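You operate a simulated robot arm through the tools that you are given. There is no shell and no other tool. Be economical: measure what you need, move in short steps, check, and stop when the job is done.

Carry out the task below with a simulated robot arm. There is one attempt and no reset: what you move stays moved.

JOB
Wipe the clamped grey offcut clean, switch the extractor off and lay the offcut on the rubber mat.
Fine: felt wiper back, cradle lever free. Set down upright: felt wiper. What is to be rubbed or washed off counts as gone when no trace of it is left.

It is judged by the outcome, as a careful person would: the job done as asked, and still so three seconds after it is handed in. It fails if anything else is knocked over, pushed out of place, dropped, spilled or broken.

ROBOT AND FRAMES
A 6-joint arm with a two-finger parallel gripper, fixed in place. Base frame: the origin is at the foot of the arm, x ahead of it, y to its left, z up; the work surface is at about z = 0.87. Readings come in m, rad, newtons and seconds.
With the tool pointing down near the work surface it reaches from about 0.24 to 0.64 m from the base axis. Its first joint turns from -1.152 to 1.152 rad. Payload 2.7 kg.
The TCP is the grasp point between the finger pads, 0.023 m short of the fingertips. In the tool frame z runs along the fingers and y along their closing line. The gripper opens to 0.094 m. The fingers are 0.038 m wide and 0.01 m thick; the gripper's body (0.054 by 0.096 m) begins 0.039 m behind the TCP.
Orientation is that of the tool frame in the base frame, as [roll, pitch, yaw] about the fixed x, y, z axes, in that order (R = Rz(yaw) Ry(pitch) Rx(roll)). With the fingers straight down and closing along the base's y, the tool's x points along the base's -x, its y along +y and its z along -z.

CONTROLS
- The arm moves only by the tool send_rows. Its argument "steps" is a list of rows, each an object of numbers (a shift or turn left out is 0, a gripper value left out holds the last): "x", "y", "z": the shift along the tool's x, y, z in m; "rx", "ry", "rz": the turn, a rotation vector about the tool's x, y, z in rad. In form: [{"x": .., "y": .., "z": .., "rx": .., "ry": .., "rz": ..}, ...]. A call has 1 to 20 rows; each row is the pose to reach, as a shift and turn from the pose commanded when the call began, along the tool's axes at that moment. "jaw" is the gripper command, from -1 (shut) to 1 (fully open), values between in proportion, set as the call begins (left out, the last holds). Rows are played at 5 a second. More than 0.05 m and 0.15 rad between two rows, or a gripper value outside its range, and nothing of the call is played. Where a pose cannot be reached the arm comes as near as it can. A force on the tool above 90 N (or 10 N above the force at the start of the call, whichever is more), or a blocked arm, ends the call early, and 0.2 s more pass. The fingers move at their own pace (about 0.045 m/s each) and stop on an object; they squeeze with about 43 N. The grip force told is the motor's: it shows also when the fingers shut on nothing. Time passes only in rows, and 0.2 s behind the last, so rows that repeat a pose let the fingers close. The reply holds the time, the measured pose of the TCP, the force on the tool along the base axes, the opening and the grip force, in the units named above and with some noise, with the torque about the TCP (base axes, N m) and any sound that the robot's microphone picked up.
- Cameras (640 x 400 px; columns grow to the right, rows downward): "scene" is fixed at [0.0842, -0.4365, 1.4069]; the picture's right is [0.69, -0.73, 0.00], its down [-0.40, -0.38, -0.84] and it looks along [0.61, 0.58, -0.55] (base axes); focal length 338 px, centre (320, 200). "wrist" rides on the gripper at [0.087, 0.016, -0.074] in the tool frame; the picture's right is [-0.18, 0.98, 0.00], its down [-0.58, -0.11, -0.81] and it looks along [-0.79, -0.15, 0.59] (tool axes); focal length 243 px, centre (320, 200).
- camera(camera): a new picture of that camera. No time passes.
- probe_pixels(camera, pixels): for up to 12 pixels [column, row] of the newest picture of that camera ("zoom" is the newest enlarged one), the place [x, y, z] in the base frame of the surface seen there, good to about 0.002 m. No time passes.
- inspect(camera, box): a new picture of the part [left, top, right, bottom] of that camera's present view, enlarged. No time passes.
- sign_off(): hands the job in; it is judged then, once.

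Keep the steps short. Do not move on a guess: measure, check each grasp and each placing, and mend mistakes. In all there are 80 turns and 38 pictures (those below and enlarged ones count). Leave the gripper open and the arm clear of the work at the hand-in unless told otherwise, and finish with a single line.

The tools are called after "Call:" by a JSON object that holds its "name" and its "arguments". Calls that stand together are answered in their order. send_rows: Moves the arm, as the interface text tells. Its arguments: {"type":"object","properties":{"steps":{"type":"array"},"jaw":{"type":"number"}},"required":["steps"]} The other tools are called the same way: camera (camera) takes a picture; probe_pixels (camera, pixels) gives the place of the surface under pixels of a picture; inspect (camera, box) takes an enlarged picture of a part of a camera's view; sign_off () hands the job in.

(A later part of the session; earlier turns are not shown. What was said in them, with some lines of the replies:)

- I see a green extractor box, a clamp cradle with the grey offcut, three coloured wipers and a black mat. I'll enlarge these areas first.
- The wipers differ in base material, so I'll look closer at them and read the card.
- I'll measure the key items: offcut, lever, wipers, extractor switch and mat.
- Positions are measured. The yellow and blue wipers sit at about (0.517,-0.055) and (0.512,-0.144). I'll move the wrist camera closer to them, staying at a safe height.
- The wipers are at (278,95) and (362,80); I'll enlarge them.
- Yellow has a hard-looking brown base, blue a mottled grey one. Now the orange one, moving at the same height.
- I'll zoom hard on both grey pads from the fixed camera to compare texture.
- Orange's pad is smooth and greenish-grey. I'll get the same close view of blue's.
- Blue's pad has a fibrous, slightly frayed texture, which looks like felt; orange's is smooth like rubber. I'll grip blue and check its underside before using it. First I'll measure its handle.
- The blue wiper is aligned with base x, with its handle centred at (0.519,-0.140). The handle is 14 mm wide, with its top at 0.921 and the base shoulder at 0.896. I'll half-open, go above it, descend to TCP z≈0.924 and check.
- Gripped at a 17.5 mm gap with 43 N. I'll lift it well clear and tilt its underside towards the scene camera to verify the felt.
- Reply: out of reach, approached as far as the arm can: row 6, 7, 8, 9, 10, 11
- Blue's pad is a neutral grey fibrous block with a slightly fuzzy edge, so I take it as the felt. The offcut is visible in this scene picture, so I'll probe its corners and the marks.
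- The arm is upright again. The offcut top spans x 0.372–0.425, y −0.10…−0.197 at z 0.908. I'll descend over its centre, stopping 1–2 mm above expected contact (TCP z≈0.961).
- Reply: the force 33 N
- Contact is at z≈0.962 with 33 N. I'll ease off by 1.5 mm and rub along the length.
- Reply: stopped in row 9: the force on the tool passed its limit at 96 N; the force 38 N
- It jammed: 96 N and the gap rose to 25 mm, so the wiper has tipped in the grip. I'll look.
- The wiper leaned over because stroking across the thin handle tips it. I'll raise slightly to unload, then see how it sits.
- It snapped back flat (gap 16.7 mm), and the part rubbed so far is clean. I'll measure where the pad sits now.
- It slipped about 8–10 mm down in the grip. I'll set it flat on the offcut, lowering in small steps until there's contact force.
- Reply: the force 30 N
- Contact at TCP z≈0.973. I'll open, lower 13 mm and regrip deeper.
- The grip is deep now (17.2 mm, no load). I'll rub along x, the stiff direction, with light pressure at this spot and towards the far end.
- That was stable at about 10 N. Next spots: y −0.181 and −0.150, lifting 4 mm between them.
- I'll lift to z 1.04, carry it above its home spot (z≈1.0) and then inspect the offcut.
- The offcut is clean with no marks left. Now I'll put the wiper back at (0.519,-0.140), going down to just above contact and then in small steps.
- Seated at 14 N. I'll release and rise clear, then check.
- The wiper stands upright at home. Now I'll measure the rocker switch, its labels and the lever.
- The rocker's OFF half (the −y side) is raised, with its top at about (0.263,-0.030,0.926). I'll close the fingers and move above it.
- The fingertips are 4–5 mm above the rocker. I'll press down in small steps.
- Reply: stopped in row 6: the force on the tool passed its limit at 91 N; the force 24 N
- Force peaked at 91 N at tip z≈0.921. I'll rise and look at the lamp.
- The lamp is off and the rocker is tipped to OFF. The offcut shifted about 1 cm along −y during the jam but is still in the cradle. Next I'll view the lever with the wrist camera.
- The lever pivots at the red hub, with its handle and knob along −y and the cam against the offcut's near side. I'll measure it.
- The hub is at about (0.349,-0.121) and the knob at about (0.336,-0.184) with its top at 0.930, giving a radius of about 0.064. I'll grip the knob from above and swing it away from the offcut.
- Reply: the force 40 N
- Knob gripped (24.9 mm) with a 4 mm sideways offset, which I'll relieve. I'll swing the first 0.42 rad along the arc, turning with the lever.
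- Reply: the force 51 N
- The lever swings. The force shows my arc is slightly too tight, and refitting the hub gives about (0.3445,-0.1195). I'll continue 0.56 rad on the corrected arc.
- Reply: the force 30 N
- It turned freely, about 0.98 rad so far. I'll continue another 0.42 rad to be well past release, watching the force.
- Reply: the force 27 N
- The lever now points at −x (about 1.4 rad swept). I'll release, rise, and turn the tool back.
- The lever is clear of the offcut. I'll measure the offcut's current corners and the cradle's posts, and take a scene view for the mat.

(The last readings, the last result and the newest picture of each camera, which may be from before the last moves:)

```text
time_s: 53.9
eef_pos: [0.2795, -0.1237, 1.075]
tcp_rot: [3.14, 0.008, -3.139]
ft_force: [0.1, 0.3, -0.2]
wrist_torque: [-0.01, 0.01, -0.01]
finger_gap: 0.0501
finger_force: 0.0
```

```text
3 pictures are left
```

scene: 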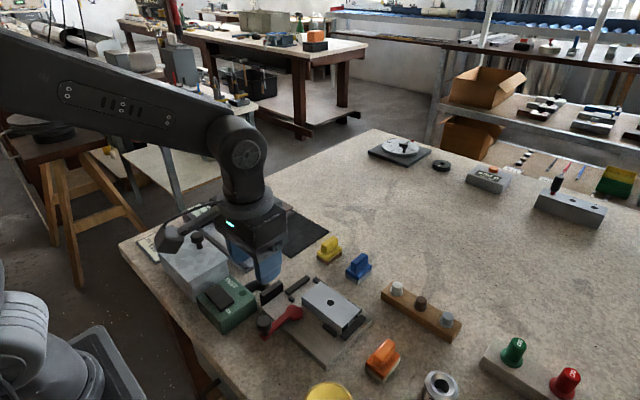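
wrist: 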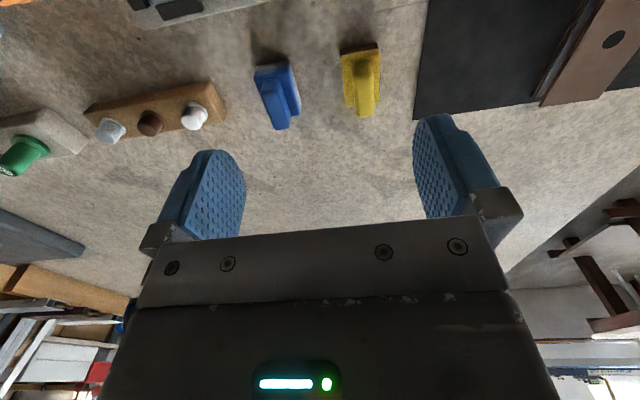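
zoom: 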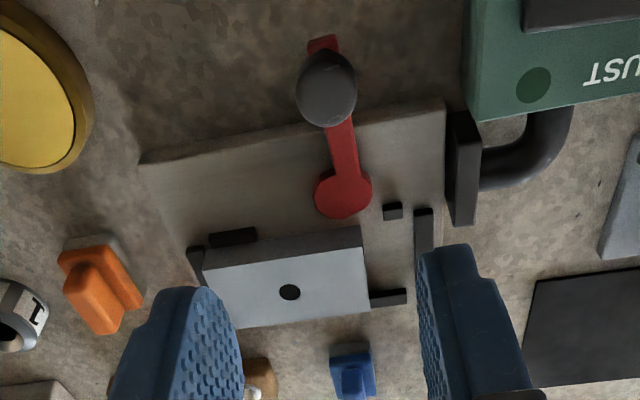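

Only 3 pictures remain, so I'll use probes (free) on this scene picture for the mat edges, offcut and posts.

Call:
{"name": "probe_pixels", "arguments": {"camera": "scene", "pixels": [[328, 236], [325, 239], [291, 257], [295, 252], [305, 222], [292, 215], [288, 240], [287, 250], [312, 229], [361, 312], [364, 318], [345, 338]]}}

```text
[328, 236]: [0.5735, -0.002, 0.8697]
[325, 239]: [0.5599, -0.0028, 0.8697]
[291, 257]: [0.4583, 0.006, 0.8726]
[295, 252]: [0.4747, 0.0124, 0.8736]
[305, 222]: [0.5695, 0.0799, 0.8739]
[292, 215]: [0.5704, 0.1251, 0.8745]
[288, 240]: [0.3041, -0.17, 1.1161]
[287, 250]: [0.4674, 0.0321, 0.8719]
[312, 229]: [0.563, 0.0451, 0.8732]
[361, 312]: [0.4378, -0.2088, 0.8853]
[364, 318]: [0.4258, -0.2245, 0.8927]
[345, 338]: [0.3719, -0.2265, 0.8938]
```

The mat top is at z≈0.8735 with free area x 0.457–0.57, y 0.005–0.13. The offcut centre is (0.401,-0.166). I'll turn the tool 90° so the fingers straddle the 50 mm width, and go to (0.401,-0.160) at z 1.0.

Call:
{"name": "send_rows", "arguments": {"jaw": 0.49, "steps": [{"x": -0.011, "y": -0.0033, "z": 0.007, "rz": 0.1428}, {"x": -0.022, "y": -0.0066, "z": 0.014, "rz": 0.2856}, {"x": -0.033, "y": -0.0099, "z": 0.02, "rz": 0.4284}, {"x": -0.044, "y": -0.0132, "z": 0.027, "rz": 0.5712}, {"x": -0.055, "y": -0.0165, "z": 0.034, "rz": 0.714}, {"x": -0.066, "y": -0.0198, "z": 0.041, "rz": 0.8568}, {"x": -0.077, "y": -0.0231, "z": 0.048, "rz": 0.9996}, {"x": -0.088, "y": -0.0264, "z": 0.055, "rz": 1.1424}, {"x": -0.099, "y": -0.0297, "z": 0.061, "rz": 1.2852}, {"x": -0.11, "y": -0.033, "z": 0.068, "rz": 1.428}, {"x": -0.1215, "y": -0.0363, "z": 0.075, "rz": 1.566}, {"x": -0.1215, "y": -0.0363, "z": 0.075, "rz": 1.566}]}}

```text
time_s: 56.5
eef_pos: [0.4028, -0.1609, 1.003]
tcp_rot: [3.135, -0.001, 1.574]
ft_force: [-0.3, -0.3, -0.3]
wrist_torque: [-0.01, -0.01, 0.02]
finger_gap: 0.0701
finger_force: 0.0
```

Aligned over it. I'll descend to TCP z≈0.917 (tips 0.894, above the plate at 0.888).

Call:
{"name": "send_rows", "arguments": {"steps": [{"y": -0.0015, "z": 0.035}, {"y": -0.0015, "z": 0.065}, {"y": -0.0015, "z": 0.08}, {"y": -0.0015, "z": 0.086}, {"y": -0.0015, "z": 0.086}]}}

Call:
{"name": "send_rows", "arguments": {"jaw": -1, "steps": [{}, {}, {}, {}]}}

```text
time_s: 57.7
eef_pos: [0.4004, -0.1604, 0.9155]
tcp_rot: [3.133, -0.002, 1.58]
ft_force: [-0.7, 0.8, 2.1]
wrist_torque: [-0.03, -0.04, -0.04]
finger_gap: 0.0701
finger_force: 0.0
```

```text
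time_s: 58.7
eef_pos: [0.3997, -0.1604, 0.9157]
tcp_rot: [3.134, -0.002, 1.577]
ft_force: [-0.1, -0.4, 1.0]
wrist_torque: [-0.05, -0.04, 0.0]
finger_gap: 0.0522
finger_force: 42.7
```

Gripped at 52 mm. I'll lift straight up and check the hold.

Call:
{"name": "send_rows", "arguments": {"steps": [{"z": -0.01}, {"z": -0.04}, {"z": -0.08}, {"z": -0.1}, {"z": -0.1}]}}

```text
time_s: 59.9
eef_pos: [0.4014, -0.1603, 1.0184]
tcp_rot: [3.132, -0.001, 1.578]
ft_force: [-0.3, -0.4, -1.2]
wrist_torque: [0.01, -0.02, 0.02]
finger_gap: 0.0527
finger_force: 42.3
```

Held firmly. I'll carry it over the mat to (0.515, 0.069) at z≈1.02 and take one wrist picture for clearance.

Call:
{"name": "send_rows", "arguments": {"steps": [{"x": 0.038, "y": 0.019}, {"x": 0.076, "y": 0.038}, {"x": 0.114, "y": 0.057}, {"x": 0.152, "y": 0.076}, {"x": 0.19, "y": 0.095}, {"x": 0.2295, "y": 0.1145}, {"x": 0.2295, "y": 0.1145}]}}

Call:
{"name": "camera", "arguments": {"camera": "wrist"}}

```text
time_s: 61.5
eef_pos: [0.5135, 0.0709, 1.0156]
tcp_rot: [3.133, -0.001, 1.575]
ft_force: [0.6, 0.6, 0.2]
wrist_torque: [-0.01, -0.03, 0.01]
finger_gap: 0.0523
finger_force: 42.8
```

```text
2 pictures are left
```

wrist: 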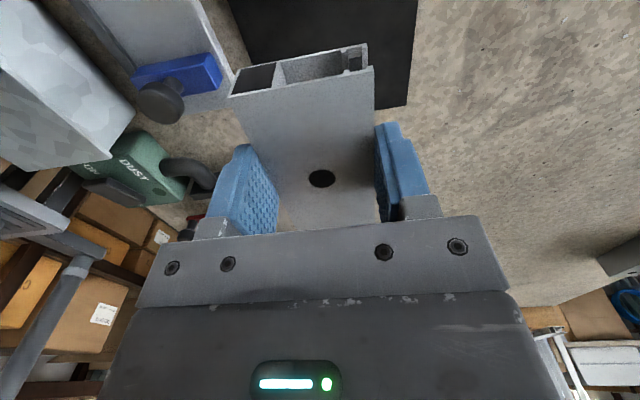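

The offcut hangs level and the brown piece is out of frame. I'll probe the mat edges and the offcut's end.

Call:
{"name": "probe_pixels", "arguments": {"camera": "wrist", "pixels": [[405, 102], [416, 4], [232, 5], [246, 60], [300, 4], [235, 97], [368, 68], [366, 45], [240, 72], [180, 75], [320, 178], [380, 106]]}}

```text
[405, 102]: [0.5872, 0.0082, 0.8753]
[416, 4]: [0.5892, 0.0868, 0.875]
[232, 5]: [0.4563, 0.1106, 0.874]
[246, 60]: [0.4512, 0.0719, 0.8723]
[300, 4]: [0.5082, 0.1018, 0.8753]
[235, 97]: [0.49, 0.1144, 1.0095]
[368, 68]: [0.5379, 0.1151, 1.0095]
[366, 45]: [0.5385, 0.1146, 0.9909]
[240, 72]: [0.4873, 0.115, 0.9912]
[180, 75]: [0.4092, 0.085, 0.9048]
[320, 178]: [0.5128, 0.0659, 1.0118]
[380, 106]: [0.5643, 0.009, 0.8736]
```

The mat spans x 0.455–0.588 from y 0.007, and the offcut (y 0.0165–0.1145) fits on it. I'll shift 6 mm in x and go down to about 2 mm above contact.

Call:
{"name": "send_rows", "arguments": {"steps": [{"y": 0.006, "z": 0.04}, {"y": 0.006, "z": 0.08}, {"y": 0.006, "z": 0.1}, {"y": 0.006, "z": 0.11}, {"y": 0.006, "z": 0.112}, {"y": 0.006, "z": 0.112}]}}

Call:
{"name": "send_rows", "arguments": {"steps": [{"z": 0.0007}, {"z": 0.0014}, {"z": 0.0021}, {"z": 0.0021}]}}

```text
time_s: 62.9
eef_pos: [0.5209, 0.0718, 0.9053]
tcp_rot: [3.133, -0.002, 1.578]
ft_force: [-0.3, 0.0, -1.0]
wrist_torque: [0.03, 0.01, 0.01]
finger_gap: 0.0525
finger_force: 43.2
```

```text
time_s: 63.9
eef_pos: [0.5208, 0.0702, 0.904]
tcp_rot: [3.133, -0.002, 1.577]
ft_force: [0.3, -0.6, 0.4]
wrist_torque: [-0.03, 0.03, 0.03]
finger_gap: 0.0521
finger_force: 43.3
```

No contact yet; I'll keep lowering in fine steps.

Call:
{"name": "send_rows", "arguments": {"steps": [{"z": 0.0007}, {"z": 0.0014}, {"z": 0.0021}, {"z": 0.0028}, {"z": 0.0028}]}}

```text
time_s: 65.1
eef_pos: [0.5217, 0.0706, 0.9026]
tcp_rot: [3.129, -0.003, 1.577]
ft_force: [-7.2, -0.1, 29.7]
wrist_torque: [-0.21, 0.49, -0.03]
finger_gap: 0.0523
finger_force: 43.5
```

It's in contact (30 N). I'll ease up slightly, open, and rise clear.

Call:
{"name": "send_rows", "arguments": {"jaw": 0.49, "steps": [{"z": -0.001}, {"z": -0.001}, {"z": -0.001}, {"z": -0.03}, {"z": -0.07}, {"z": -0.11}, {"z": -0.15}, {"z": -0.18}, {"z": -0.18}]}}

Call:
{"name": "send_rows", "arguments": {"jaw": 1, "steps": [{"y": -0.04}, {"y": -0.08}, {"y": -0.12}, {"x": 0.03, "y": -0.15}, {"x": 0.06, "y": -0.18}, {"x": 0.08, "y": -0.2}, {"x": 0.08, "y": -0.2}]}}

Call:
{"name": "camera", "arguments": {"camera": "scene"}}

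```text
time_s: 67.1
eef_pos: [0.5181, 0.0699, 1.0804]
tcp_rot: [3.132, -0.003, 1.579]
ft_force: [0.2, 0.3, -0.3]
wrist_torque: [0.01, 0.01, 0.0]
finger_gap: 0.0702
finger_force: 0.0
```

```text
time_s: 68.7
eef_pos: [0.3196, 0.1484, 1.0781]
tcp_rot: [3.132, -0.003, 1.578]
ft_force: [-0.4, -0.3, 0.2]
wrist_torque: [-0.06, 0.0, 0.0]
finger_gap: 0.0943
finger_force: 0.2
```

```text
1 pictures are left
```

scene: 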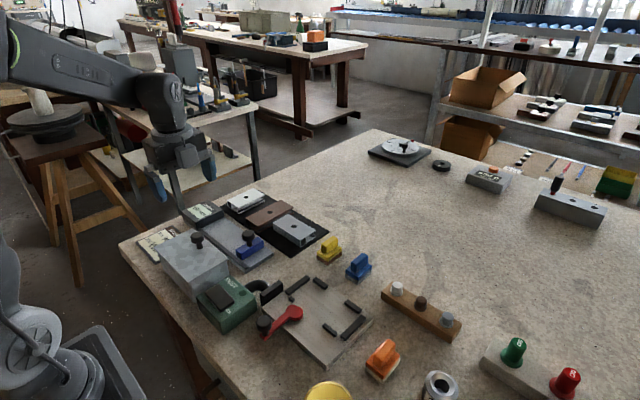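

The offcut lies on the mat, the wiper is home, the lever is swung free and the lamp is off. One last zoom to confirm the details.

Call:
{"name": "inspect", "arguments": {"camera": "scene", "box": [195, 180, 385, 340]}}

Call:
{"name": "probe_pixels", "arguments": {"camera": "scene", "pixels": [[296, 228], [276, 227], [294, 216], [317, 231], [300, 242], [288, 213], [270, 214], [359, 262]]}}

```text
2.50 times, centred on (290, 260) of scene
```

zoom: 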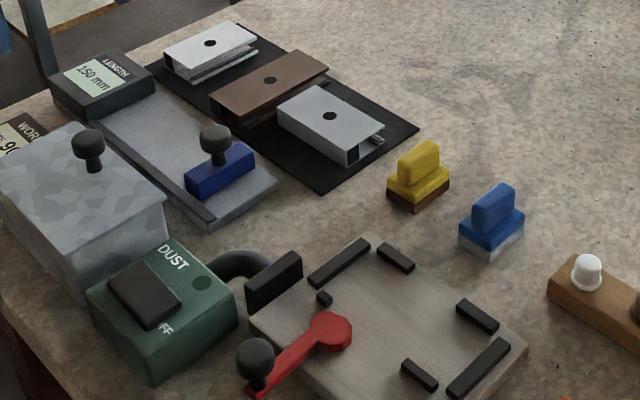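

```text
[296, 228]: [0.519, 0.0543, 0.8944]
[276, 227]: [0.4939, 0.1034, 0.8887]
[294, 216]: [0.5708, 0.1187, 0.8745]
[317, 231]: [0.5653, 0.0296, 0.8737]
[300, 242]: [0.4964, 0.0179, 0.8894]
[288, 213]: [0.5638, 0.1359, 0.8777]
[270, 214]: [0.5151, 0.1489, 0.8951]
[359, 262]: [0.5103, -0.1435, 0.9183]
```

Everything checks out: the offcut is clean and flat on the mat, clear of the brown piece. The felt wiper is upright at home, the lever is free, the extractor is off, and the gripper is open and clear. I'm handing in.

Call:
{"name": "sign_off", "arguments": {}}

```text
The job is handed in.
```

The offcut is wiped clean and lying on the rubber mat, the extractor is off, the cradle lever is swung free, and the wiper I took to be felt (the blue one, judged by its pad since nothing was labelled) is upright back in its place.
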